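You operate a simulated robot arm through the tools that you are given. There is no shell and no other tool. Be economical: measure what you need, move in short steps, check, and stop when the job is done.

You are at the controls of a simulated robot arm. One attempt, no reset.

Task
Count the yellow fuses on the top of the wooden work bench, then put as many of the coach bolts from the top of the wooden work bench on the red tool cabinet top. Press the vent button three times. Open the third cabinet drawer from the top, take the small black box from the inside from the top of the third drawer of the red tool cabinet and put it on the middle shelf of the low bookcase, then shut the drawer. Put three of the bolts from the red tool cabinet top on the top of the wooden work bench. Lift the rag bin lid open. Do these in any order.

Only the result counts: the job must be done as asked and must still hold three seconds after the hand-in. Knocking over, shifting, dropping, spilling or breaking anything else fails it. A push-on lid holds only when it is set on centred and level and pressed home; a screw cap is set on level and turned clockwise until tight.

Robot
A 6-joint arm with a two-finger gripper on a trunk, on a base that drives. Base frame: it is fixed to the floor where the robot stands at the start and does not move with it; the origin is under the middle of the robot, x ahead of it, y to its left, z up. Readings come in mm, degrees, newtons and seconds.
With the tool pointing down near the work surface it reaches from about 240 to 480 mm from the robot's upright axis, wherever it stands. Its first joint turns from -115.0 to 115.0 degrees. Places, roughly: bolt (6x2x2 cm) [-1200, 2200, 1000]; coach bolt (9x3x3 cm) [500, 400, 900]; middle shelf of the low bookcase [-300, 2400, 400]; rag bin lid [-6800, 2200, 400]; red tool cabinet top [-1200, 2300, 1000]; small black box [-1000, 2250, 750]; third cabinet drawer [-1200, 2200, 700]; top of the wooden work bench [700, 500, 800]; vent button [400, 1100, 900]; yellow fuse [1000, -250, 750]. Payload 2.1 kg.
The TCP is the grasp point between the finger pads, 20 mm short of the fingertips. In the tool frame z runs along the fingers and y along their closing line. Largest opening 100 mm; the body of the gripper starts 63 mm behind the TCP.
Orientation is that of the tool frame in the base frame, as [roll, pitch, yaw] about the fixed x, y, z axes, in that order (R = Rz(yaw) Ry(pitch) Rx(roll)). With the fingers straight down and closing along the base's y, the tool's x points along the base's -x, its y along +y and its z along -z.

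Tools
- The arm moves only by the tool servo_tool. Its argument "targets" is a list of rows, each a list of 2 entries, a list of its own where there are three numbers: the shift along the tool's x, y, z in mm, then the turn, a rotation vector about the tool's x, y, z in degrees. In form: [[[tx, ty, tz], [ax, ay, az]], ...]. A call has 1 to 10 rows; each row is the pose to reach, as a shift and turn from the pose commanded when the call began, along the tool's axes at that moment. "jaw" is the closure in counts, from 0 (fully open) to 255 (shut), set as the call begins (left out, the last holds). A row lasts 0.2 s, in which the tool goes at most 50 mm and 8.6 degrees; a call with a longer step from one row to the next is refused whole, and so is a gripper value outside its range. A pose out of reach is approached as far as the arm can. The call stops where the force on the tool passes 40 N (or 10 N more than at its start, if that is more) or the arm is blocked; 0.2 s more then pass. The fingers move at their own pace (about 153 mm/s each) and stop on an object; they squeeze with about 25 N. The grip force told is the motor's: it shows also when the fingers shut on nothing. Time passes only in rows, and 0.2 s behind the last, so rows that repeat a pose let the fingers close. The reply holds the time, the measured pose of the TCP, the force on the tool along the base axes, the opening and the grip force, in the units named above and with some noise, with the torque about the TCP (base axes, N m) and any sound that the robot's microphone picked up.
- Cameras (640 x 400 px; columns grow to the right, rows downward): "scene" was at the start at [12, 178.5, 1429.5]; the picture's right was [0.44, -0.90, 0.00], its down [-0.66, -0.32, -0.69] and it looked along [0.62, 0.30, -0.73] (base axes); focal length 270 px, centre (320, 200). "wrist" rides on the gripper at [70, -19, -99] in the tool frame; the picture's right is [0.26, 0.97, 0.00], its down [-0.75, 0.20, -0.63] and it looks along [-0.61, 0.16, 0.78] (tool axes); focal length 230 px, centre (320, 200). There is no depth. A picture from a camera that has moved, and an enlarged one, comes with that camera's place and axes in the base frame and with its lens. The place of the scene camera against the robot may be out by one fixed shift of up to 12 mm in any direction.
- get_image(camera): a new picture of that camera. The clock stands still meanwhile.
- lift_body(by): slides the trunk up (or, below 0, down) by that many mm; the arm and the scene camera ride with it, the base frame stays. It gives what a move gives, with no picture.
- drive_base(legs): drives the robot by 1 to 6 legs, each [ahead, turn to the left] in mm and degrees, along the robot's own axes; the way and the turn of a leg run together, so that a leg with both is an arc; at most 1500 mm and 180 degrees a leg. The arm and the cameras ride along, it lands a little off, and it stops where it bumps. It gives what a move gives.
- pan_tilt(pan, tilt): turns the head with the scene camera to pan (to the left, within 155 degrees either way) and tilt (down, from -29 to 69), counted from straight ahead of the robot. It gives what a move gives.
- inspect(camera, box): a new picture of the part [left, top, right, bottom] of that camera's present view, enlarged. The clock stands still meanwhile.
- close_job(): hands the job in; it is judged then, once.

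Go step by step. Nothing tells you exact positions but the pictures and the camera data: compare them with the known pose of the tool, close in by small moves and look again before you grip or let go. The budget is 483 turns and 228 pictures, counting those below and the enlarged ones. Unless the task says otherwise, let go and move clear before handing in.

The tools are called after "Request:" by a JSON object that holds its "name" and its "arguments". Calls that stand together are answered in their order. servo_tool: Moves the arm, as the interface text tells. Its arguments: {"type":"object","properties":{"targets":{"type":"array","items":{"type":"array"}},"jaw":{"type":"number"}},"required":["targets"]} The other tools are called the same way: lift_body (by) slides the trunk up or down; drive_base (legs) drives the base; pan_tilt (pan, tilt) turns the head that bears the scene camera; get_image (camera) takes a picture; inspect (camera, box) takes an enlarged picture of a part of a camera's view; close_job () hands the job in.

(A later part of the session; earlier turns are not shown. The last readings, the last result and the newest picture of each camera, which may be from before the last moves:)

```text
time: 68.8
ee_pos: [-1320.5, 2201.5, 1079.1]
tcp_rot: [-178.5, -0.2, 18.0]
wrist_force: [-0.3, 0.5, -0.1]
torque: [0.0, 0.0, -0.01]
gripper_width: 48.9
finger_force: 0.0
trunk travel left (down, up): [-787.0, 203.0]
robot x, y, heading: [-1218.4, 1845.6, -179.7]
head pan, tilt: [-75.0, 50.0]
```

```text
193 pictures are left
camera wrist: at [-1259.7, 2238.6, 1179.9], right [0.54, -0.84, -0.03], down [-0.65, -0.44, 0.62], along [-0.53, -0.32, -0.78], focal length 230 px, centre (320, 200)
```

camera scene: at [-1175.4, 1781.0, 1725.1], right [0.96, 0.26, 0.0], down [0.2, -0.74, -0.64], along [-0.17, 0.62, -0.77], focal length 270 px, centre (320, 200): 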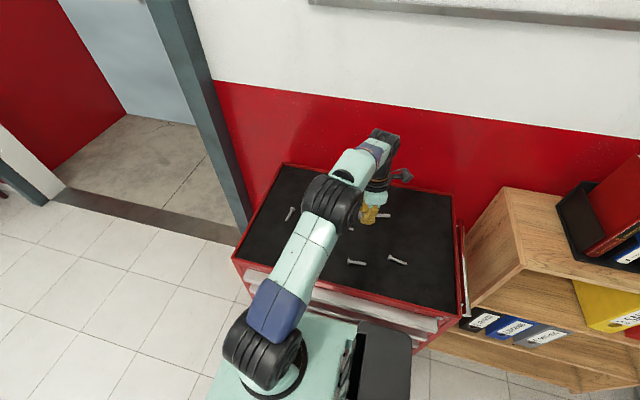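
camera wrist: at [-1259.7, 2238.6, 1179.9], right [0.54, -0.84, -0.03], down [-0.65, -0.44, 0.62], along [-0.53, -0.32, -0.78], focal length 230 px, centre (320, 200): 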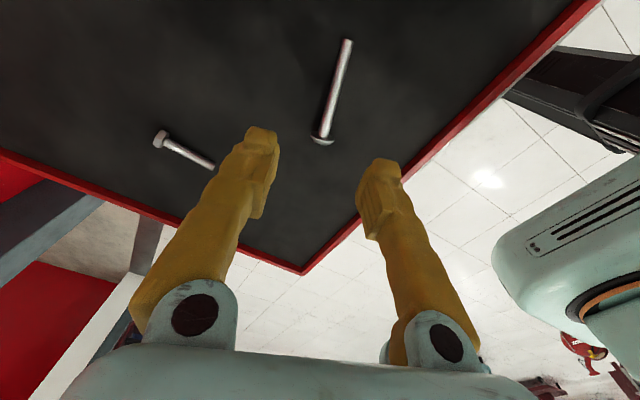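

The coach bolt rests on the cabinet. Next, pick the bolt near (−1171, 2181); I'll move above it and level and turn the tool.

Request:
{"name": "servo_tool", "arguments": {"targets": [[[40, 20, 0], [-1, 0, 4]], [[80, 40, 0], [-1.5, 0, 8]], [[110, 54, 0], [-1.5, 0, 12]], [[135, 65, 20], [-1.5, 0, 13]]]}}

Request:
{"name": "get_image", "arguments": {"camera": "wrist"}}

```text
time: 69.8
ee_pos: [-1169.9, 2184.3, 1059.0]
tcp_rot: [-179.8, 0.0, 4.9]
wrist_force: [0.2, -0.3, 0.9]
torque: [-0.03, -0.01, -0.01]
gripper_width: 49.2
finger_force: 0.2
trunk travel left (down, up): [-787.0, 203.0]
robot x, y, heading: [-1219.3, 1843.8, -179.7]
head pan, tilt: [-75.0, 50.0]
```

```text
192 pictures are left
camera wrist: at [-1103.2, 2208.2, 1156.7], right [0.34, -0.94, 0.0], down [-0.73, -0.27, 0.63], along [-0.59, -0.21, -0.78], focal length 230 px, centre (320, 200)
```

wrist: 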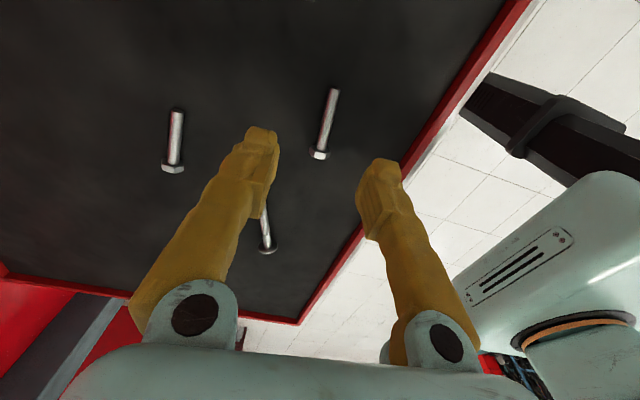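

The bolt runs from (−1197,2176) to (−1144,2184). I'll centre on it and descend.

Request:
{"name": "servo_tool", "arguments": {"targets": [[[-2, 4, 40], [0, 0, -3.5]], [[-2, 4, 70], [0, 0, -3.5]], [[-2, 4, 79], [0, 0, -3.5]]]}}

Request:
{"name": "get_image", "arguments": {"camera": "wrist"}}

```text
time: 70.6
ee_pos: [-1173.4, 2178.2, 979.3]
tcp_rot: [-179.6, -0.2, 8.5]
wrist_force: [-0.7, 1.8, 13.3]
torque: [-0.35, -0.02, 0.12]
gripper_width: 47.2
finger_force: 0.1
trunk travel left (down, up): [-787.0, 203.0]
robot x, y, heading: [-1219.1, 1839.6, -179.5]
head pan, tilt: [-75.0, 50.0]
```

```text
191 pictures are left
camera wrist: at [-1108.1, 2207.5, 1079.9], right [0.4, -0.92, -0.01], down [-0.71, -0.31, 0.63], along [-0.58, -0.24, -0.78], focal length 230 px, centre (320, 200)
```

wrist: 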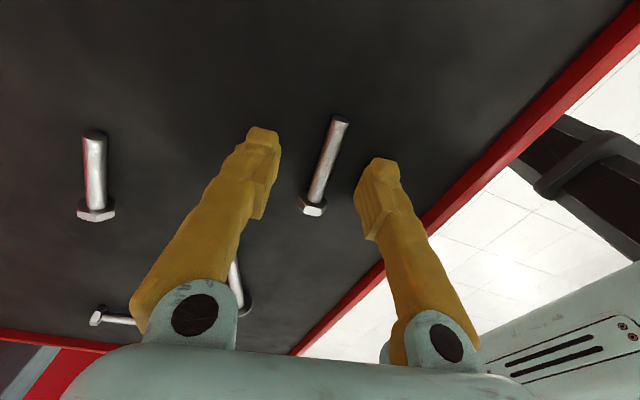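

Request:
{"name": "servo_tool", "arguments": {"targets": [[[0, 0, -1.5], [0, 0, 0]], [[0, 0, -1.5], [0, 0, 0]], [[0, 0, -1.5], [0, 0, 0]], [[0, 0, -1.5], [0, 0, 0]]], "jaw": 255}}

Request:
{"name": "lift_body", "arguments": {"by": 60}}

Request:
{"name": "get_image", "arguments": {"camera": "wrist"}}

```text
time: 71.6
ee_pos: [-1174.0, 2179.0, 980.9]
tcp_rot: [-179.9, 0.0, 8.5]
wrist_force: [0.8, -0.7, -0.4]
torque: [-0.04, 0.0, 0.0]
gripper_width: 8.2
finger_force: 25.2
trunk travel left (down, up): [-787.0, 203.0]
robot x, y, heading: [-1211.8, 1844.4, -179.6]
head pan, tilt: [-75.0, 50.0]
```

```text
time: 72.6
ee_pos: [-1174.4, 2179.1, 1039.7]
tcp_rot: [-179.8, 0.0, 8.5]
wrist_force: [0.7, -0.3, -1.0]
torque: [-0.03, 0.02, 0.0]
gripper_width: 8.1
finger_force: 24.7
trunk travel left (down, up): [-847.0, 143.0]
robot x, y, heading: [-1212.2, 1841.7, -179.9]
head pan, tilt: [-75.0, 50.0]
```

```text
190 pictures are left
camera wrist: at [-1108.1, 2208.6, 1139.8], right [0.4, -0.92, 0.0], down [-0.71, -0.31, 0.63], along [-0.58, -0.25, -0.78], focal length 230 px, centre (320, 200)
```

wrist: 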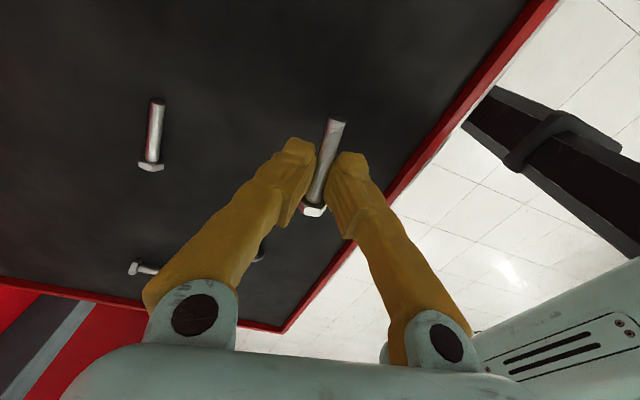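

Bolt held. I'll lift to travel height and drive back to the bench.

Request:
{"name": "lift_body", "arguments": {"by": 140}}

Request:
{"name": "drive_base", "arguments": {"legs": [[0, -22.6], [-1416, 0], [0, -67.6], [-1043, 0]]}}

Request:
{"name": "get_image", "arguments": {"camera": "scene"}}

Request:
{"name": "get_image", "arguments": {"camera": "wrist"}}

```text
time: 74.2
ee_pos: [-1173.6, 2179.4, 1180.2]
tcp_rot: [-179.7, 0.0, 8.5]
wrist_force: [-0.3, -0.5, -1.0]
torque: [0.0, 0.01, -0.01]
gripper_width: 7.7
finger_force: 25.0
trunk travel left (down, up): [-987.0, 3.0]
robot x, y, heading: [-1218.2, 1840.5, -179.5]
head pan, tilt: [-75.0, 50.0]
```

```text
time: 90.4
ee_pos: [453.0, 227.6, 1180.1]
tcp_rot: [-179.8, -0.1, -80.8]
wrist_force: [0.4, 0.5, -1.5]
torque: [-0.02, 0.01, 0.0]
gripper_width: 8.0
finger_force: 24.8
trunk travel left (down, up): [-987.0, 3.0]
robot x, y, heading: [114.1, 266.0, 91.1]
head pan, tilt: [-75.0, 50.0]
```

```text
189 pictures are left
camera scene: at [49.8, 229.5, 1775.1], right [0.28, -0.96, 0.0], down [-0.74, -0.21, -0.64], along [0.62, 0.18, -0.77], focal length 270 px, centre (320, 200)
```

scene: 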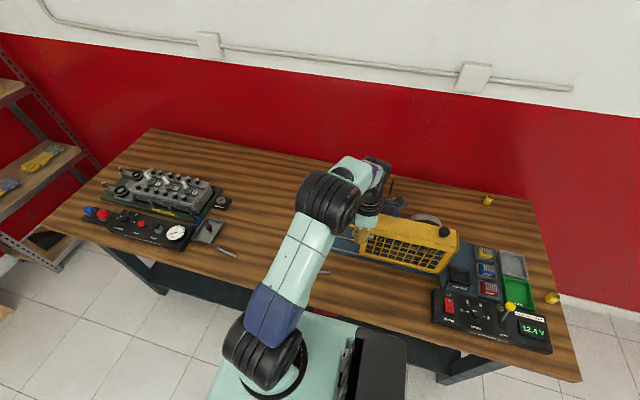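

```text
188 pictures are left
camera wrist: at [480.3, 163.7, 1279.9], right [-0.91, -0.41, 0.0], down [-0.32, 0.71, 0.63], along [-0.25, 0.57, -0.78], focal length 230 px, centre (320, 200)
```

wrist: 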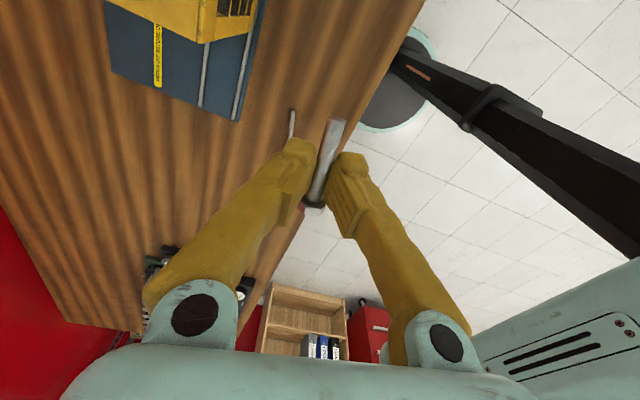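

I'm back at the bench; the spot beneath the gripper, (453, 228), is free. I'll lower the trunk and set the bolt down.

Request:
{"name": "lift_body", "arguments": {"by": -290}}

Request:
{"name": "get_image", "arguments": {"camera": "wrist"}}

Request:
{"name": "servo_tool", "arguments": {"targets": [[[0, 0, 8], [0, 0, 0]], [[0, 0, 14], [0, 0, 0]], [[0, 0, 17], [0, 0, 0]]]}}

```text
time: 93.3
ee_pos: [452.5, 228.3, 890.3]
tcp_rot: [-179.8, 0.0, -80.8]
wrist_force: [-0.8, 0.7, 0.0]
torque: [0.02, -0.02, 0.03]
gripper_width: 7.9
finger_force: 25.2
trunk travel left (down, up): [-697.0, 293.0]
robot x, y, heading: [111.5, 263.6, 90.6]
head pan, tilt: [-75.0, 50.0]
```

```text
187 pictures are left
camera wrist: at [480.3, 162.9, 989.8], right [-0.91, -0.41, 0.0], down [-0.32, 0.71, 0.63], along [-0.25, 0.57, -0.78], focal length 230 px, centre (320, 200)
```

wrist: 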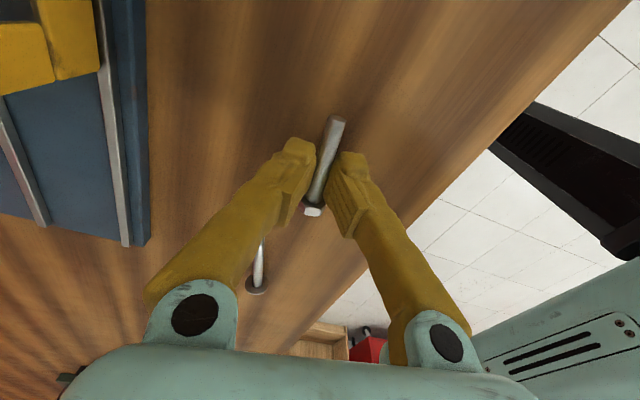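

```text
time: 94.1
ee_pos: [451.2, 228.1, 873.1]
tcp_rot: [-179.9, 0.1, -80.8]
wrist_force: [0.1, 0.1, -0.5]
torque: [-0.01, 0.0, 0.03]
gripper_width: 8.2
finger_force: 24.8
trunk travel left (down, up): [-697.0, 293.0]
robot x, y, heading: [117.7, 271.1, 91.0]
head pan, tilt: [-75.0, 50.0]
```

Request:
{"name": "servo_tool", "arguments": {"targets": [[[0, 0, 1.5], [0, 0, 0]], [[0, 0, 1.5], [0, 0, 0]]]}}

Request:
{"name": "servo_tool", "arguments": {"targets": [[[0, 0, 0], [0, 0, 0]], [[0, 0, 0], [0, 0, 0]]], "jaw": 150}}

Request:
{"name": "lift_body", "arguments": {"by": 90}}

Request:
{"name": "get_image", "arguments": {"camera": "wrist"}}

```text
time: 94.7
ee_pos: [451.4, 228.2, 872.5]
tcp_rot: [-179.8, -0.1, -80.8]
wrist_force: [-0.2, -0.2, -0.3]
torque: [0.02, -0.01, 0.0]
gripper_width: 8.2
finger_force: 24.8
trunk travel left (down, up): [-697.0, 293.0]
robot x, y, heading: [115.3, 262.4, 90.7]
head pan, tilt: [-75.0, 50.0]
```

```text
time: 95.3
ee_pos: [451.8, 227.9, 871.0]
tcp_rot: [-179.8, 0.0, -80.8]
wrist_force: [1.4, 0.3, 0.2]
torque: [0.02, 0.01, -0.04]
gripper_width: 41.2
finger_force: 0.0
trunk travel left (down, up): [-697.0, 293.0]
robot x, y, heading: [113.9, 268.4, 91.2]
head pan, tilt: [-75.0, 50.0]
```

```text
time: 96.6
ee_pos: [451.4, 228.0, 962.8]
tcp_rot: [-179.8, 0.0, -80.7]
wrist_force: [-1.1, -0.2, -0.5]
torque: [-0.01, -0.03, 0.02]
gripper_width: 41.1
finger_force: 0.1
trunk travel left (down, up): [-787.0, 203.0]
robot x, y, heading: [112.9, 265.7, 91.2]
head pan, tilt: [-75.0, 50.0]
```

```text
186 pictures are left
camera wrist: at [480.3, 162.9, 1061.7], right [-0.91, -0.41, 0.0], down [-0.32, 0.71, 0.63], along [-0.25, 0.57, -0.78], focal length 230 px, centre (320, 200)
```

wrist: 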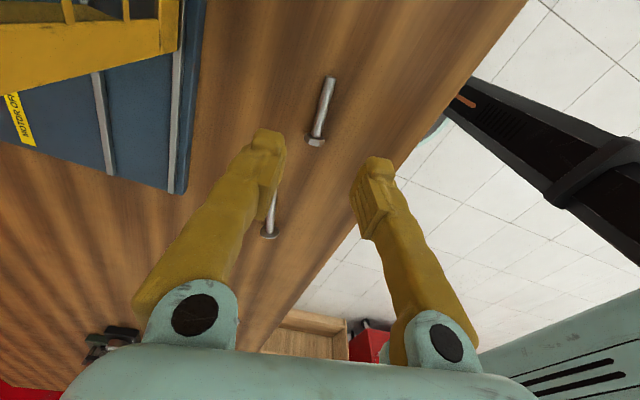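

Bolt 1 is on the bench. Next is coach bolt B; I'll move above its shank near the head at about (455, 370).

Request:
{"name": "servo_tool", "arguments": {"targets": [[[-45, -9, 0], [0, 0, -1]], [[-90, -18, 0], [0, 0, -2]], [[-125, -24, 0], [0, 0, -2.7]], [[-139, -27, 20], [0, 0, -2.7]]], "jaw": 110}}

Request:
{"name": "get_image", "arguments": {"camera": "wrist"}}

```text
time: 97.6
ee_pos: [456.9, 370.3, 941.0]
tcp_rot: [-179.9, -0.1, -78.2]
wrist_force: [0.5, 0.5, -0.6]
torque: [-0.01, 0.02, -0.01]
gripper_width: 56.6
finger_force: 0.1
trunk travel left (down, up): [-787.0, 203.0]
robot x, y, heading: [112.0, 266.5, 91.2]
head pan, tilt: [-75.0, 50.0]
```

```text
185 pictures are left
camera wrist: at [488.6, 306.5, 1041.2], right [-0.89, -0.45, 0.0], down [-0.35, 0.69, 0.63], along [-0.28, 0.56, -0.78], focal length 230 px, centre (320, 200)
```

wrist: 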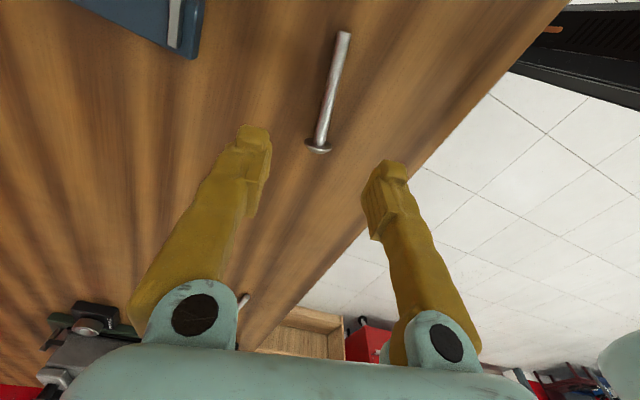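

Request:
{"name": "servo_tool", "arguments": {"targets": [[[1, 3, 40], [0, 0, -3]], [[1, 3, 60], [0, 0, -3]], [[1, 3, 69], [0, 0, -3]]]}}

Request:
{"name": "get_image", "arguments": {"camera": "wrist"}}

```text
time: 98.4
ee_pos: [453.6, 368.7, 874.0]
tcp_rot: [-179.8, -0.1, -75.1]
wrist_force: [1.1, 0.4, 0.0]
torque: [0.03, 0.02, 0.0]
gripper_width: 56.9
finger_force: 0.0
trunk travel left (down, up): [-787.0, 203.0]
robot x, y, heading: [113.7, 266.0, 91.1]
head pan, tilt: [-75.0, 50.0]
```

```text
184 pictures are left
camera wrist: at [488.8, 306.3, 972.8], right [-0.87, -0.5, 0.0], down [-0.39, 0.67, 0.63], along [-0.31, 0.55, -0.78], focal length 230 px, centre (320, 200)
```

wrist: 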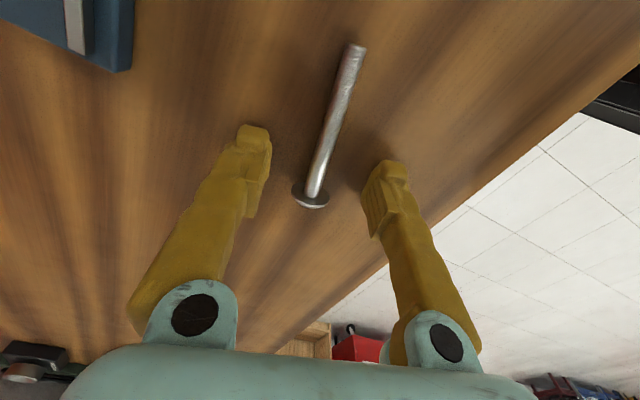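

Request:
{"name": "servo_tool", "arguments": {"targets": [[[0, 0, 3], [0, 0, 0]], [[0, 0, 4], [0, 0, 0]]]}}

Request:
{"name": "servo_tool", "arguments": {"targets": [[[0, 0, 0], [0, 0, 0]], [[0, 0, 0], [0, 0, 0]], [[0, 0, 0], [0, 0, 0]], [[0, 0, 0], [0, 0, 0]]], "jaw": 255}}

Request:
{"name": "lift_body", "arguments": {"by": 200}}

Request:
{"name": "get_image", "arguments": {"camera": "wrist"}}

Request:
{"name": "get_image", "arguments": {"camera": "scene"}}

```text
time: 99.0
ee_pos: [453.8, 368.7, 869.7]
tcp_rot: [-179.7, 0.0, -75.2]
wrist_force: [-0.1, 0.7, 10.0]
torque: [-0.05, 0.32, 0.0]
gripper_width: 56.5
finger_force: 0.1
trunk travel left (down, up): [-787.0, 203.0]
robot x, y, heading: [114.0, 264.8, 91.1]
head pan, tilt: [-75.0, 50.0]
```

```text
time: 100.0
ee_pos: [454.0, 368.4, 869.3]
tcp_rot: [-179.9, -0.2, -75.2]
wrist_force: [0.1, 0.7, 0.1]
torque: [0.05, -0.01, 0.0]
gripper_width: 8.6
finger_force: 25.4
trunk travel left (down, up): [-787.0, 203.0]
robot x, y, heading: [115.1, 266.1, 91.1]
head pan, tilt: [-75.0, 50.0]
```

```text
time: 102.2
ee_pos: [453.6, 368.0, 1070.5]
tcp_rot: [-179.9, 0.0, -75.1]
wrist_force: [-0.1, -0.5, -1.1]
torque: [0.02, -0.04, 0.02]
gripper_width: 8.3
finger_force: 25.1
trunk travel left (down, up): [-987.0, 3.0]
robot x, y, heading: [112.2, 264.2, 91.1]
head pan, tilt: [-75.0, 50.0]
```

```text
183 pictures are left
camera wrist: at [488.8, 306.4, 1168.8], right [-0.87, -0.5, 0.0], down [-0.39, 0.67, 0.63], along [-0.31, 0.55, -0.78], focal length 230 px, centre (320, 200)
```

wrist: 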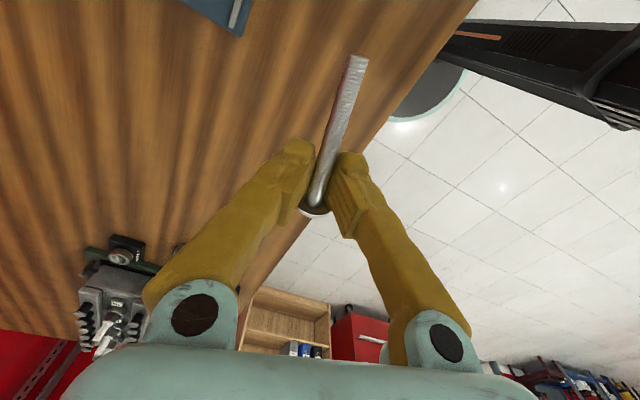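

```text
182 pictures are left
camera scene: at [49.9, 228.4, 1775.0], right [0.28, -0.96, 0.0], down [-0.74, -0.21, -0.64], along [0.62, 0.18, -0.77], focal length 270 px, centre (320, 200)
```

scene: 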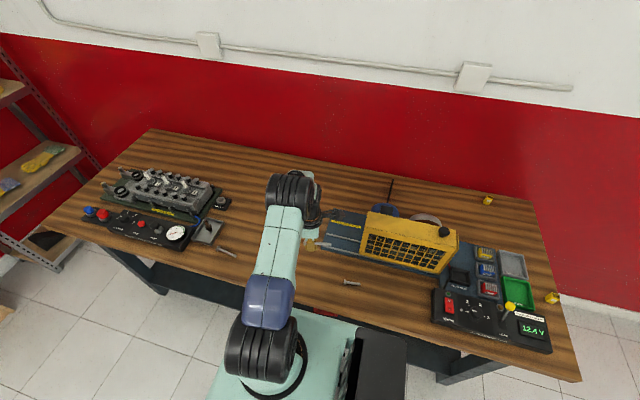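

Coach bolt B is held. I'll raise it and drive to the cabinet again.

Request:
{"name": "servo_tool", "arguments": {"targets": [[[0, 0, -40], [0, 0, 0]], [[0, 0, -70], [0, 0, 0]]]}}

Request:
{"name": "drive_base", "arguments": {"legs": [[1043, 0], [0, 66.7], [1415, 0], [0, 22.2]]}}

Request:
{"name": "get_image", "arguments": {"camera": "wrist"}}

Request:
{"name": "get_image", "arguments": {"camera": "scene"}}

```text
time: 102.8
ee_pos: [452.0, 367.2, 1140.4]
tcp_rot: [-179.7, 0.0, -75.1]
wrist_force: [0.0, -0.3, -1.4]
torque: [0.03, 0.0, -0.04]
gripper_width: 8.3
finger_force: 24.9
trunk travel left (down, up): [-987.0, 3.0]
robot x, y, heading: [118.0, 266.5, 90.9]
head pan, tilt: [-75.0, 50.0]
```

```text
time: 118.9
ee_pos: [-1284.9, 2206.7, 1139.5]
tcp_rot: [-179.8, -0.1, 13.2]
wrist_force: [0.6, -0.1, 0.3]
torque: [0.01, 0.01, 0.01]
gripper_width: 8.4
finger_force: 24.5
trunk travel left (down, up): [-987.0, 3.0]
robot x, y, heading: [-1188.7, 1867.1, 179.1]
head pan, tilt: [-75.0, 50.0]
```

```text
181 pictures are left
camera wrist: at [-1221.4, 2240.9, 1239.3], right [0.47, -0.88, 0.0], down [-0.68, -0.37, 0.63], along [-0.55, -0.29, -0.78], focal length 230 px, centre (320, 200)
```

wrist: 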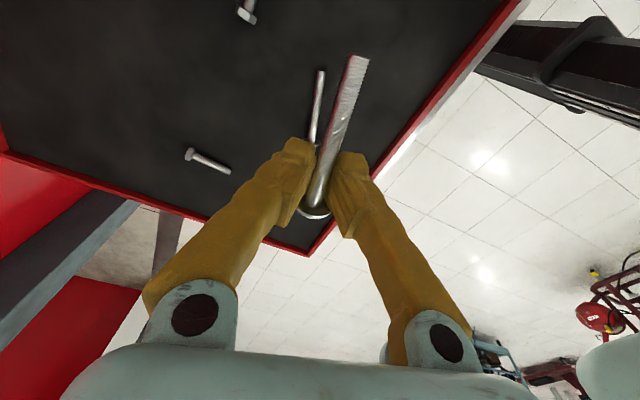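

```text
180 pictures are left
camera scene: at [-1152.4, 1802.7, 1775.0], right [0.97, 0.25, 0.0], down [0.19, -0.74, -0.64], along [-0.16, 0.62, -0.77], focal length 270 px, centre (320, 200)
```

scene: 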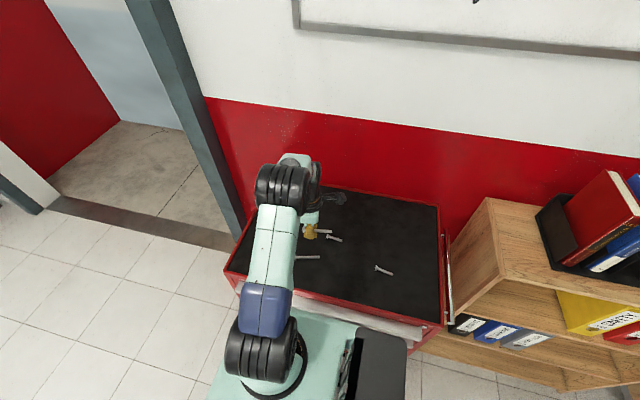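

I'll set this coach bolt in the free area at about (−1185, 2187).

Request:
{"name": "servo_tool", "arguments": {"targets": [[[45, 20, 0], [0, 0, 0]], [[90, 40, 0], [0, 0, 0]], [[93, 42, 0], [0, 0, 0]]]}}

Request:
{"name": "lift_body", "arguments": {"by": -140}}

Request:
{"name": "get_image", "arguments": {"camera": "wrist"}}

Request:
{"name": "inspect", "arguments": {"camera": "scene", "box": [200, 140, 520, 340]}}

```text
time: 119.7
ee_pos: [-1184.4, 2186.7, 1137.4]
tcp_rot: [-179.7, -0.1, 13.3]
wrist_force: [0.0, -0.1, -0.5]
torque: [0.0, -0.01, 0.03]
gripper_width: 8.1
finger_force: 25.0
trunk travel left (down, up): [-987.0, 3.0]
robot x, y, heading: [-1189.9, 1863.6, 179.6]
head pan, tilt: [-75.0, 50.0]
```

```text
time: 121.3
ee_pos: [-1183.6, 2186.7, 999.4]
tcp_rot: [-179.8, -0.1, 13.2]
wrist_force: [-0.2, -1.6, -0.8]
torque: [0.0, -0.04, 0.02]
gripper_width: 8.4
finger_force: 24.6
trunk travel left (down, up): [-847.0, 143.0]
robot x, y, heading: [-1193.2, 1864.9, 179.3]
head pan, tilt: [-75.0, 50.0]
```

```text
179 pictures are left
camera wrist: at [-1121.3, 2221.1, 1098.8], right [0.47, -0.88, 0.0], down [-0.68, -0.37, 0.63], along [-0.55, -0.29, -0.78], focal length 230 px, centre (320, 200)
```

wrist: 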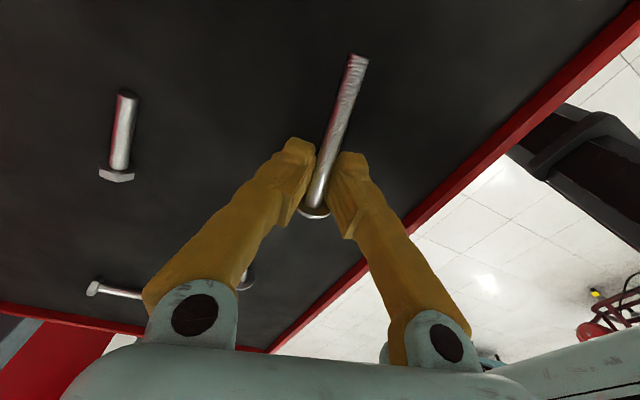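

```text
2.00 times, centred on (360, 240) of scene
camera zoom: at [-1152.6, 1802.5, 1635.1], right [0.97, 0.25, 0.0], down [0.19, -0.74, -0.64], along [-0.16, 0.62, -0.77], focal length 540 px, centre (240, 120)
```

zoom: 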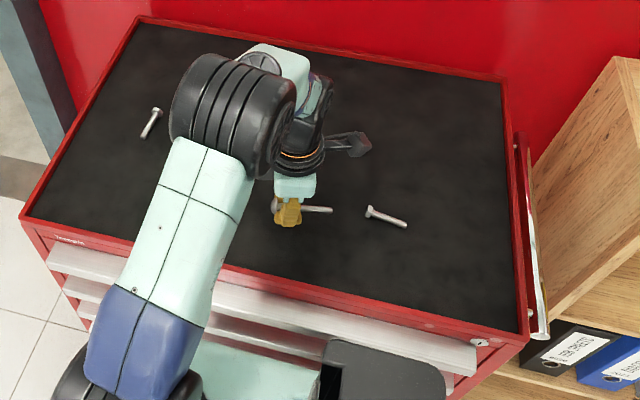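

Request:
{"name": "servo_tool", "arguments": {"targets": [[[0, 0, 8], [0, 0, 0]], [[0, 0, 14], [0, 0, 0]], [[0, 0, 18], [0, 0, 0]], [[0, 0, 20], [0, 0, 0]], [[0, 0, 20], [0, 0, 0]]]}}

Request:
{"name": "servo_tool", "arguments": {"targets": [[[0, 0, 0], [0, 0, 0]], [[0, 0, 0], [0, 0, 0]]], "jaw": 150}}

Request:
{"name": "lift_body", "arguments": {"by": 80}}

Request:
{"name": "get_image", "arguments": {"camera": "wrist"}}

```text
time: 122.5
ee_pos: [-1183.6, 2186.5, 978.9]
tcp_rot: [-179.8, -0.2, 13.2]
wrist_force: [0.4, -0.2, -0.5]
torque: [0.04, 0.02, -0.02]
gripper_width: 8.7
finger_force: 24.8
trunk travel left (down, up): [-847.0, 143.0]
robot x, y, heading: [-1191.8, 1869.3, 179.3]
head pan, tilt: [-75.0, 50.0]
```

```text
time: 123.1
ee_pos: [-1184.8, 2187.6, 980.0]
tcp_rot: [-179.7, -0.1, 13.3]
wrist_force: [-1.2, 6.8, 12.1]
torque: [-0.21, -0.05, -0.01]
gripper_width: 36.2
finger_force: 0.0
trunk travel left (down, up): [-847.0, 143.0]
robot x, y, heading: [-1191.9, 1865.1, 179.2]
head pan, tilt: [-75.0, 50.0]
```

```text
time: 124.3
ee_pos: [-1183.8, 2186.1, 1059.4]
tcp_rot: [-179.8, -0.1, 13.2]
wrist_force: [0.6, -0.4, 0.1]
torque: [0.0, 0.0, -0.02]
gripper_width: 41.3
finger_force: 0.0
trunk travel left (down, up): [-927.0, 63.0]
robot x, y, heading: [-1189.0, 1864.6, 179.3]
head pan, tilt: [-75.0, 50.0]
```

```text
177 pictures are left
camera wrist: at [-1121.0, 2221.0, 1158.8], right [0.47, -0.88, 0.0], down [-0.68, -0.37, 0.63], along [-0.55, -0.29, -0.78], focal length 230 px, centre (320, 200)
```

wrist: 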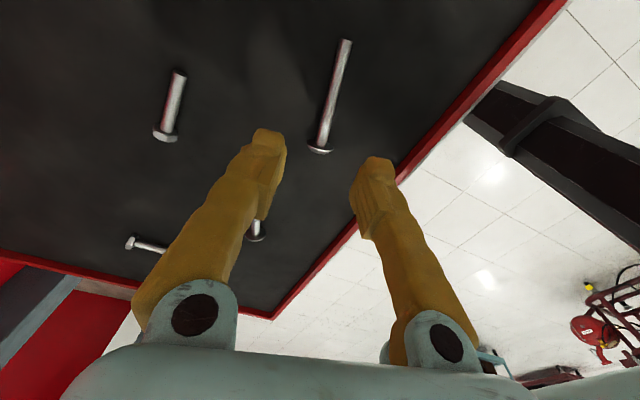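

Two coach bolts are now on the cabinet. Next is the bolt near (−1047, 2223).

Request:
{"name": "servo_tool", "arguments": {"targets": [[[45, -1, 0], [0, 0, 7]], [[90, -3, 0], [0, 0, 14]], [[120, -4, 0], [0, 0, 20]], [[142, -5, 20], [0, 0, 24]], [[142, -5, 20], [0, 0, 24]]]}}

Request:
{"name": "get_image", "arguments": {"camera": "wrist"}}

```text
time: 125.5
ee_pos: [-1091.9, 2243.5, 1039.5]
tcp_rot: [-179.9, 0.0, -10.8]
wrist_force: [-0.1, -0.4, 0.2]
torque: [0.01, 0.01, 0.0]
gripper_width: 41.1
finger_force: 0.0
out of reach, approached as far as the arm can: row 2, 3, 4, 5
trunk travel left (down, up): [-927.0, 63.0]
robot x, y, heading: [-1191.2, 1863.8, 179.6]
head pan, tilt: [-75.0, 50.0]
```

```text
176 pictures are left
camera wrist: at [-1020.3, 2248.6, 1138.5], right [0.07, -1.0, 0.0], down [-0.78, -0.06, 0.63], along [-0.63, -0.04, -0.78], focal length 230 px, centre (320, 200)
```

wrist: 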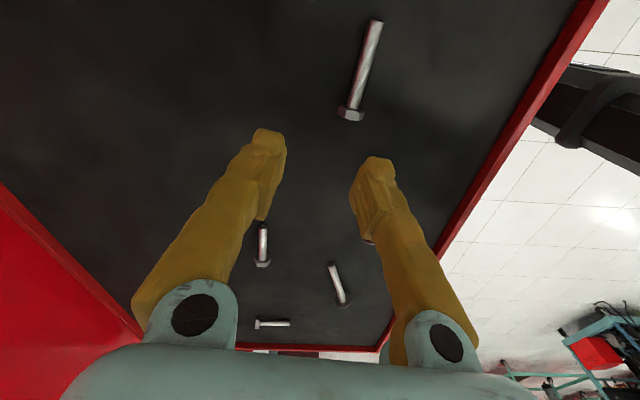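

That bolt is beyond the joint's backward limit from here. I'll take the one near (−1232, 2301) instead.

Request:
{"name": "servo_tool", "arguments": {"targets": [[[-45, -9, 0], [0, 0, -2]], [[-90, -18, 0], [0, 0, -5]], [[-130, -27, 0], [0, 0, -5]], [[-148, -31, 0], [0, 0, -5]]]}}

Request:
{"name": "get_image", "arguments": {"camera": "wrist"}}

```text
time: 126.5
ee_pos: [-1232.5, 2288.9, 1041.1]
tcp_rot: [-179.8, 0.0, -5.8]
wrist_force: [-0.4, 0.5, -0.9]
torque: [0.0, 0.01, 0.0]
gripper_width: 41.3
finger_force: 0.0
out of reach, approached as far as the arm can: row 3, 4
trunk travel left (down, up): [-927.0, 63.0]
robot x, y, heading: [-1193.8, 1867.3, 179.2]
head pan, tilt: [-75.0, 50.0]
```

```text
175 pictures are left
camera wrist: at [-1161.5, 2300.5, 1139.7], right [0.16, -0.99, 0.0], down [-0.77, -0.13, 0.63], along [-0.62, -0.1, -0.78], focal length 230 px, centre (320, 200)
```

wrist: 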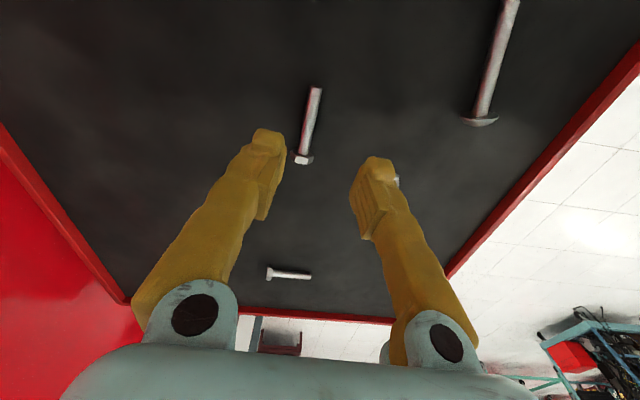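

Request:
{"name": "servo_tool", "arguments": {"targets": [[[0, -5, 30], [0, 0, -3]], [[0, -10, 50], [0, 0, -4]], [[0, -10, 52], [0, 0, -4]]]}}

Request:
{"name": "get_image", "arguments": {"camera": "wrist"}}

```text
time: 127.3
ee_pos: [-1230.9, 2282.4, 994.1]
tcp_rot: [-179.8, 0.1, -1.9]
wrist_force: [-0.3, -0.5, 0.6]
torque: [0.0, -0.01, 0.02]
gripper_width: 41.2
finger_force: 0.0
out of reach, approached as far as the arm can: row 1, 2, 3
trunk travel left (down, up): [-927.0, 63.0]
robot x, y, heading: [-1193.5, 1863.5, 179.2]
head pan, tilt: [-75.0, 50.0]
```

```text
174 pictures are left
camera wrist: at [-1161.1, 2299.2, 1093.3], right [0.23, -0.97, 0.0], down [-0.76, -0.18, 0.63], along [-0.61, -0.14, -0.78], focal length 230 px, centre (320, 200)
```

wrist: 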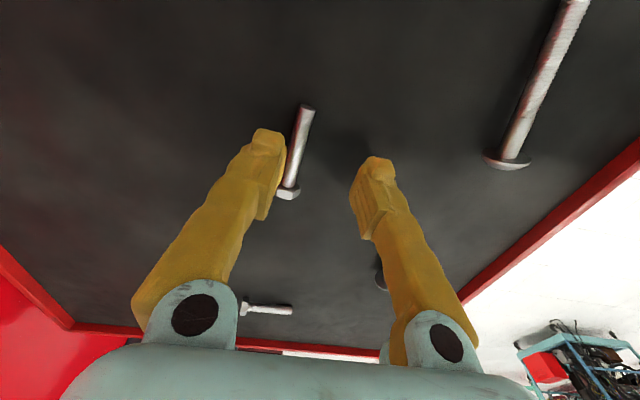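

The bolt is just beyond reach sideways. The arm is mounted ahead of the robot's centre, so facing the cabinet head-on gives more reach. I'll raise, turn the base to face it, and check.

Request:
{"name": "lift_body", "arguments": {"by": 60}}

Request:
{"name": "servo_tool", "arguments": {"targets": [[[0, 30, -30], [0, 0, 0]], [[0, 60, -60], [0, 0, 0]]]}}

Request:
{"name": "drive_base", "arguments": {"legs": [[0, -89.3]]}}

Request:
{"name": "pan_tilt", "arguments": {"pan": 10, "tilt": 60}}

Request:
{"name": "get_image", "arguments": {"camera": "scene"}}

```text
time: 128.3
ee_pos: [-1231.2, 2282.3, 1053.7]
tcp_rot: [-179.8, 0.1, -1.8]
wrist_force: [1.0, 0.5, -0.3]
torque: [0.03, 0.01, -0.03]
gripper_width: 41.1
finger_force: 0.2
trunk travel left (down, up): [-987.0, 3.0]
robot x, y, heading: [-1192.2, 1864.5, 179.4]
head pan, tilt: [-75.0, 50.0]
```

```text
time: 129.1
ee_pos: [-1227.5, 2294.1, 1162.0]
tcp_rot: [-166.1, -0.4, -1.8]
wrist_force: [-0.7, 0.2, 0.0]
torque: [0.02, 0.01, 0.0]
gripper_width: 41.1
finger_force: 0.1
out of reach, approached as far as the arm can: row 1
trunk travel left (down, up): [-987.0, 3.0]
robot x, y, heading: [-1193.7, 1864.4, 179.2]
head pan, tilt: [-75.0, 50.0]
stopped in row 2: the arm was blocked; the commanded pose is now the measured one
```

```text
time: 133.3
ee_pos: [-760.6, 1909.6, 1159.6]
tcp_rot: [-166.3, -0.5, -90.5]
wrist_force: [0.3, -0.8, 0.0]
torque: [-0.03, -0.02, 0.02]
gripper_width: 41.0
finger_force: 0.0
trunk travel left (down, up): [-987.0, 3.0]
robot x, y, heading: [-1191.6, 1861.3, 90.7]
head pan, tilt: [-75.0, 50.0]
```

```text
time: 134.9
ee_pos: [-760.7, 1910.2, 1159.4]
tcp_rot: [-166.3, -0.4, -90.5]
wrist_force: [0.1, -0.1, 0.2]
torque: [0.0, -0.02, -0.03]
gripper_width: 41.4
finger_force: 0.1
trunk travel left (down, up): [-987.0, 3.0]
robot x, y, heading: [-1189.5, 1865.0, 90.5]
head pan, tilt: [10.0, 60.0]
```

```text
173 pictures are left
camera scene: at [-1343.1, 1872.2, 1762.5], right [0.98, 0.18, 0.0], down [0.16, -0.85, -0.5], along [-0.09, 0.49, -0.87], focal length 270 px, centre (320, 200)
```

scene: 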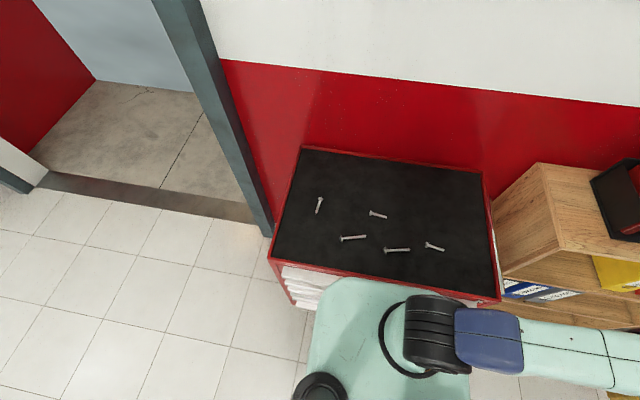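

Facing the cabinet I can see two coach bolts and three bolts on top. I'll straighten the tool, then swing the arm to the front.

Request:
{"name": "servo_tool", "arguments": {"targets": [[[0, 40, 0], [-7, 0, 0]], [[0, 85, 0], [-13.7, 0, 0]]]}}

```text
time: 135.5
ee_pos: [-843.6, 1909.9, 1140.2]
tcp_rot: [180.0, -0.4, -90.5]
wrist_force: [0.3, -0.5, 0.8]
torque: [0.01, -0.01, 0.0]
gripper_width: 41.0
finger_force: 0.0
trunk travel left (down, up): [-987.0, 3.0]
robot x, y, heading: [-1190.3, 1864.2, 90.6]
head pan, tilt: [10.0, 60.0]
```

Request:
{"name": "servo_tool", "arguments": {"targets": [[[-47, 7, 0], [0, 0, -8.5]], [[-94, 13, 0], [0, 0, -17]], [[-140, 26, 0], [0, 0, -25.5]], [[-183, 44, 0], [0, 0, -34]], [[-221, 73, 0], [0, 0, -42.5]], [[-254, 106, 0], [0, 0, -51]], [[-282, 142, 0], [0, 0, -59.5]], [[-300, 177, 0], [0, 0, -68]], [[-313, 202, 0], [0, 0, -76]], [[-313, 202, 0], [0, 0, -79.5]]]}}

Request:
{"name": "lift_body", "arguments": {"by": -90}}

Request:
{"name": "get_image", "arguments": {"camera": "wrist"}}

```text
time: 137.7
ee_pos: [-1043.4, 2224.9, 1137.1]
tcp_rot: [179.6, -0.1, -10.8]
wrist_force: [0.5, 0.7, -0.8]
torque: [-0.01, 0.07, 0.02]
gripper_width: 41.1
finger_force: 0.0
trunk travel left (down, up): [-987.0, 3.0]
robot x, y, heading: [-1195.0, 1864.4, 90.8]
head pan, tilt: [10.0, 60.0]
```

```text
time: 138.9
ee_pos: [-1042.7, 2224.9, 1048.1]
tcp_rot: [179.6, -0.1, -11.0]
wrist_force: [-0.7, -0.4, -0.1]
torque: [0.01, -0.02, -0.02]
gripper_width: 41.2
finger_force: 0.1
trunk travel left (down, up): [-897.0, 93.0]
robot x, y, heading: [-1191.5, 1865.4, 90.4]
head pan, tilt: [10.0, 60.0]
```

```text
172 pictures are left
camera wrist: at [-971.1, 2231.8, 1147.3], right [0.07, -1.0, 0.01], down [-0.77, -0.05, 0.63], along [-0.63, -0.05, -0.78], focal length 230 px, centre (320, 200)
```

wrist: 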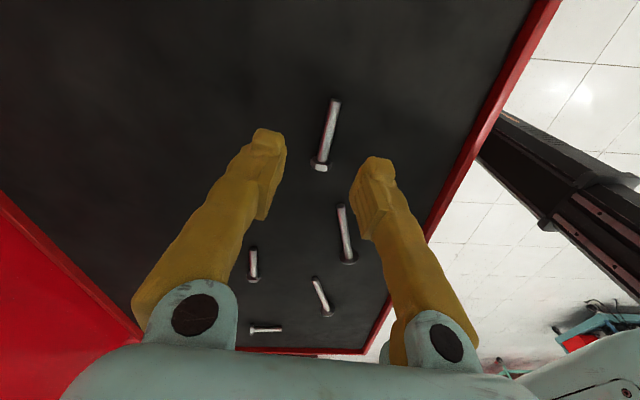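

Request:
{"name": "servo_tool", "arguments": {"targets": [[[-5, 7, 40], [0, 0, -4]], [[-5, 7, 60], [0, 0, -4]], [[-5, 7, 67], [0, 0, -4]], [[-5, 7, 68], [0, 0, -4]]]}}

Request:
{"name": "get_image", "arguments": {"camera": "wrist"}}

```text
time: 139.9
ee_pos: [-1049.6, 2219.9, 979.3]
tcp_rot: [179.7, -0.1, -6.9]
wrist_force: [-0.4, -0.2, 0.3]
torque: [0.0, 0.0, 0.03]
gripper_width: 41.2
finger_force: 0.2
trunk travel left (down, up): [-897.0, 93.0]
robot x, y, heading: [-1192.9, 1862.9, 90.7]
head pan, tilt: [10.0, 60.0]
```

```text
171 pictures are left
camera wrist: at [-978.2, 2230.7, 1079.4], right [0.14, -0.99, 0.01], down [-0.77, -0.1, 0.63], along [-0.62, -0.09, -0.78], focal length 230 px, centre (320, 200)
```

wrist: 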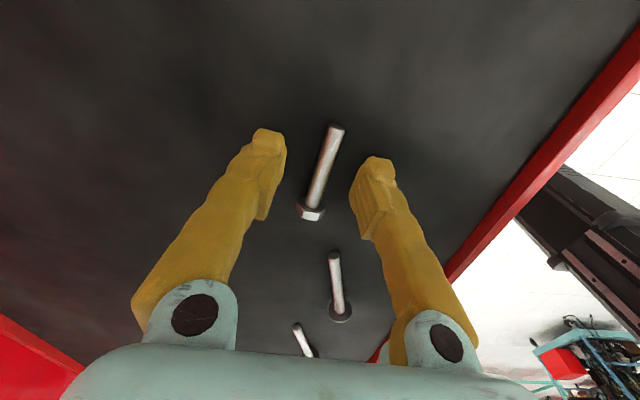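

Request:
{"name": "servo_tool", "arguments": {"targets": [[[0, 0, 0], [0, 0, 0]], [[0, 0, 0], [0, 0, 0]], [[0, 0, 0], [0, 0, 0]], [[0, 0, 0], [0, 0, 0]]], "jaw": 255}}

Request:
{"name": "lift_body", "arguments": {"by": 93}}

Request:
{"name": "get_image", "arguments": {"camera": "wrist"}}

```text
time: 140.9
ee_pos: [-1049.7, 2219.6, 978.6]
tcp_rot: [179.6, 0.0, -7.0]
wrist_force: [-0.4, 0.3, 0.5]
torque: [0.0, 0.02, 0.02]
gripper_width: 7.7
finger_force: 25.0
trunk travel left (down, up): [-897.0, 93.0]
robot x, y, heading: [-1193.9, 1864.6, 90.9]
head pan, tilt: [10.0, 60.0]
```

```text
time: 142.2
ee_pos: [-1048.9, 2219.5, 1074.2]
tcp_rot: [179.6, 0.1, -7.0]
wrist_force: [-1.1, 0.3, -0.2]
torque: [0.02, -0.02, 0.01]
gripper_width: 8.1
finger_force: 24.6
trunk travel left (down, up): [-990.0, 0.0]
robot x, y, heading: [-1189.1, 1865.7, 90.6]
head pan, tilt: [10.0, 60.0]
```

```text
170 pictures are left
camera wrist: at [-978.1, 2230.7, 1172.4], right [0.14, -0.99, 0.01], down [-0.77, -0.1, 0.63], along [-0.62, -0.09, -0.78], focal length 230 px, centre (320, 200)
```

wrist: 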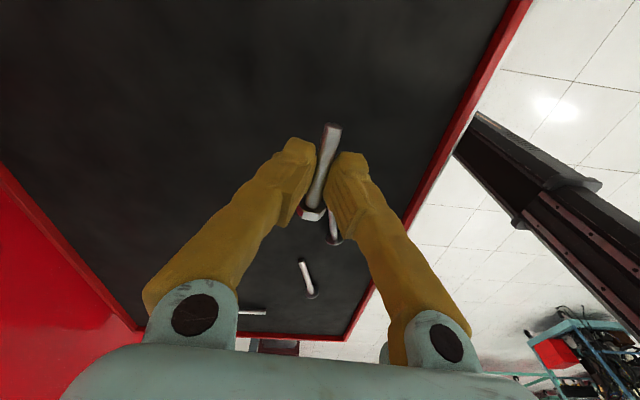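

Bolt 2 is held. I'll raise the arm, back off and drive to face the bench.

Request:
{"name": "servo_tool", "arguments": {"targets": [[[0, 0, -40], [0, 0, 0]], [[0, 0, -70], [0, 0, 0]]]}}

Request:
{"name": "drive_base", "arguments": {"legs": [[-400, 0], [0, -133], [1000, 0], [723, 0], [0, 42.5]]}}

Request:
{"name": "pan_tilt", "arguments": {"pan": 0, "tilt": 55}}

Request:
{"name": "get_image", "arguments": {"camera": "scene"}}

Request:
{"name": "get_image", "arguments": {"camera": "wrist"}}

```text
time: 142.8
ee_pos: [-1048.5, 2218.3, 1144.9]
tcp_rot: [179.6, 0.0, -7.1]
wrist_force: [-0.2, -0.8, -0.8]
torque: [-0.01, -0.01, 0.0]
gripper_width: 8.1
finger_force: 25.2
trunk travel left (down, up): [-990.0, 0.0]
robot x, y, heading: [-1190.7, 1863.2, 90.5]
head pan, tilt: [10.0, 60.0]
```

```text
time: 161.0
ee_pos: [427.6, 164.5, 1142.6]
tcp_rot: [179.6, -0.1, -97.9]
wrist_force: [0.1, 0.5, -0.4]
torque: [0.0, -0.01, 0.0]
gripper_width: 8.1
finger_force: 25.3
trunk travel left (down, up): [-990.0, 0.0]
robot x, y, heading: [73.7, 314.5, -0.2]
head pan, tilt: [10.0, 60.0]
```

```text
time: 161.7
ee_pos: [427.5, 164.0, 1142.6]
tcp_rot: [179.6, 0.0, -97.8]
wrist_force: [-0.8, 0.4, -1.1]
torque: [0.02, 0.01, 0.01]
gripper_width: 8.1
finger_force: 24.7
trunk travel left (down, up): [-990.0, 0.0]
robot x, y, heading: [72.6, 314.8, -0.5]
head pan, tilt: [0.0, 55.0]
```

```text
169 pictures are left
camera scene: at [88.3, 456.6, 1771.5], right [0.0, -1.0, 0.0], down [-0.82, 0.0, -0.57], along [0.57, 0.0, -0.82], focal length 270 px, centre (320, 200)
```

scene: 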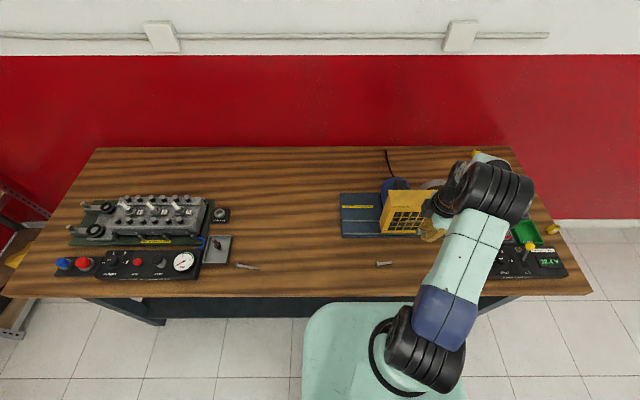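

```text
168 pictures are left
camera wrist: at [437.2, 93.8, 1242.3], right [-0.99, -0.12, 0.01], down [-0.09, 0.77, 0.63], along [-0.08, 0.63, -0.78], focal length 230 px, centre (320, 200)
```

wrist: 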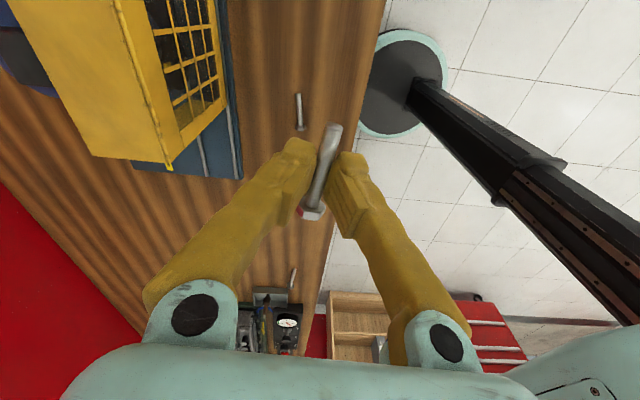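

I'll lower bolt 2 here, about 45 mm further from bolt 1.

Request:
{"name": "servo_tool", "arguments": {"targets": [[[25, 0, 0], [0, 0, 0]], [[40, 0, 0], [0, 0, 0]]]}}

Request:
{"name": "lift_body", "arguments": {"by": -250}}

Request:
{"name": "get_image", "arguments": {"camera": "wrist"}}

```text
time: 162.3
ee_pos: [421.4, 123.8, 1143.9]
tcp_rot: [179.5, 0.0, -97.8]
wrist_force: [0.6, 0.1, 0.0]
torque: [-0.02, 0.04, 0.02]
gripper_width: 7.8
finger_force: 25.2
trunk travel left (down, up): [-990.0, 0.0]
robot x, y, heading: [72.0, 312.1, -0.6]
head pan, tilt: [0.0, 55.0]
```

```text
time: 164.9
ee_pos: [422.0, 124.5, 893.6]
tcp_rot: [179.5, 0.0, -98.0]
wrist_force: [0.2, 0.0, -0.6]
torque: [-0.03, 0.0, 0.02]
gripper_width: 7.8
finger_force: 24.7
trunk travel left (down, up): [-740.0, 250.0]
robot x, y, heading: [73.2, 314.1, -0.6]
head pan, tilt: [0.0, 55.0]
```

```text
167 pictures are left
camera wrist: at [431.2, 54.2, 992.7], right [-0.99, -0.12, 0.01], down [-0.09, 0.77, 0.63], along [-0.08, 0.63, -0.78], focal length 230 px, centre (320, 200)
```

wrist: 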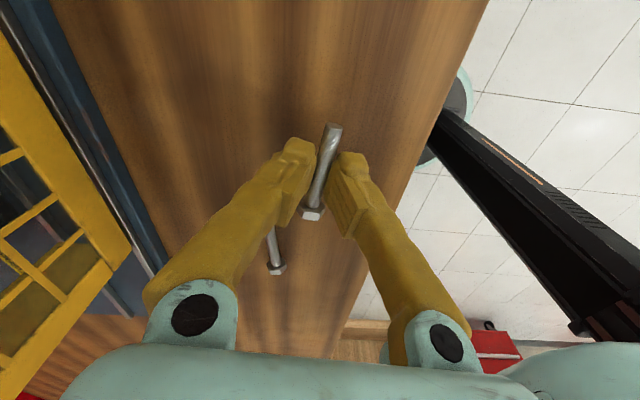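

Request:
{"name": "servo_tool", "arguments": {"targets": [[[0, 0, 10], [0, 0, 0]], [[0, 0, 18], [0, 0, 0]], [[0, 0, 21.5], [0, 0, 0]], [[0, 0, 21.5], [0, 0, 0]]]}}

Request:
{"name": "servo_tool", "arguments": {"targets": [[[0, 0, 0], [0, 0, 0]], [[0, 0, 0], [0, 0, 0]]], "jaw": 150}}

Request:
{"name": "lift_body", "arguments": {"by": 230}}

Request:
{"name": "get_image", "arguments": {"camera": "wrist"}}

```text
time: 165.9
ee_pos: [422.1, 124.9, 871.5]
tcp_rot: [179.6, 0.1, -97.9]
wrist_force: [-0.2, -0.3, -0.1]
torque: [0.01, 0.0, -0.02]
gripper_width: 8.0
finger_force: 25.4
trunk travel left (down, up): [-740.0, 250.0]
robot x, y, heading: [77.1, 313.9, -0.1]
head pan, tilt: [0.0, 55.0]
```

```text
time: 166.5
ee_pos: [422.0, 125.8, 872.6]
tcp_rot: [179.6, 0.0, -97.9]
wrist_force: [0.3, -0.7, 0.2]
torque: [0.0, -0.02, 0.04]
gripper_width: 41.5
finger_force: 0.1
trunk travel left (down, up): [-740.0, 250.0]
robot x, y, heading: [76.8, 315.5, -0.5]
head pan, tilt: [0.0, 55.0]
```

```text
time: 168.9
ee_pos: [421.9, 126.8, 1102.9]
tcp_rot: [179.7, 0.0, -97.9]
wrist_force: [0.0, 0.1, -0.3]
torque: [-0.01, 0.01, -0.02]
gripper_width: 41.1
finger_force: 0.0
trunk travel left (down, up): [-970.0, 20.0]
robot x, y, heading: [76.2, 313.1, -0.5]
head pan, tilt: [0.0, 55.0]
```

```text
166 pictures are left
camera wrist: at [430.9, 54.5, 1201.2], right [-0.99, -0.12, 0.01], down [-0.09, 0.77, 0.63], along [-0.08, 0.63, -0.78], focal length 230 px, centre (320, 200)
```

wrist: 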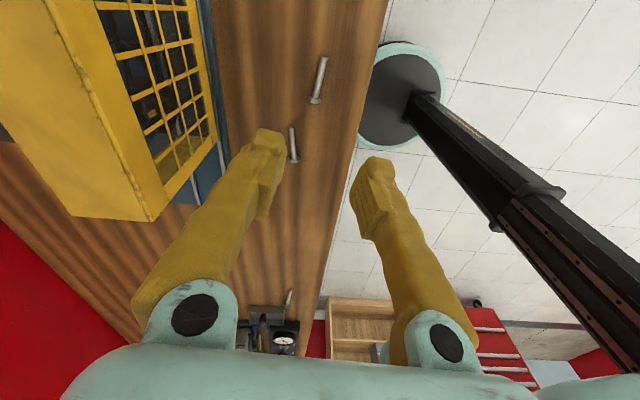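

Two bolts are back on the bench. Now I'll go to the VENT button at about (440, 1090).

Request:
{"name": "drive_base", "arguments": {"legs": [[0, 90.5], [700, 0]]}}

Request:
{"name": "pan_tilt", "arguments": {"pan": -75, "tilt": 55}}

Request:
{"name": "get_image", "arguments": {"camera": "scene"}}

```text
time: 176.6
ee_pos: [267.5, 1362.3, 1102.4]
tcp_rot: [179.7, 0.0, -7.8]
wrist_force: [0.2, 0.8, 0.2]
torque: [0.03, 0.0, 0.0]
gripper_width: 41.2
finger_force: 0.1
trunk travel left (down, up): [-970.0, 20.0]
robot x, y, heading: [74.7, 1019.1, 89.5]
head pan, tilt: [0.0, 55.0]
```

```text
time: 178.1
ee_pos: [266.0, 1362.9, 1101.4]
tcp_rot: [179.6, 0.0, -7.9]
wrist_force: [-0.6, -0.7, -0.4]
torque: [-0.01, -0.03, -0.04]
gripper_width: 41.2
finger_force: 0.0
trunk travel left (down, up): [-970.0, 20.0]
robot x, y, heading: [78.0, 1013.6, 89.9]
head pan, tilt: [-75.0, 55.0]
```

```text
165 pictures are left
camera scene: at [7.5, 980.0, 1751.5], right [0.25, -0.97, 0.0], down [-0.79, -0.21, -0.57], along [0.55, 0.15, -0.82], focal length 270 px, centre (320, 200)
```

scene: 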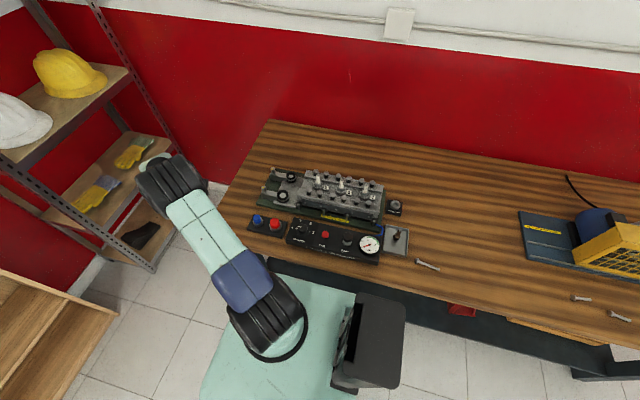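

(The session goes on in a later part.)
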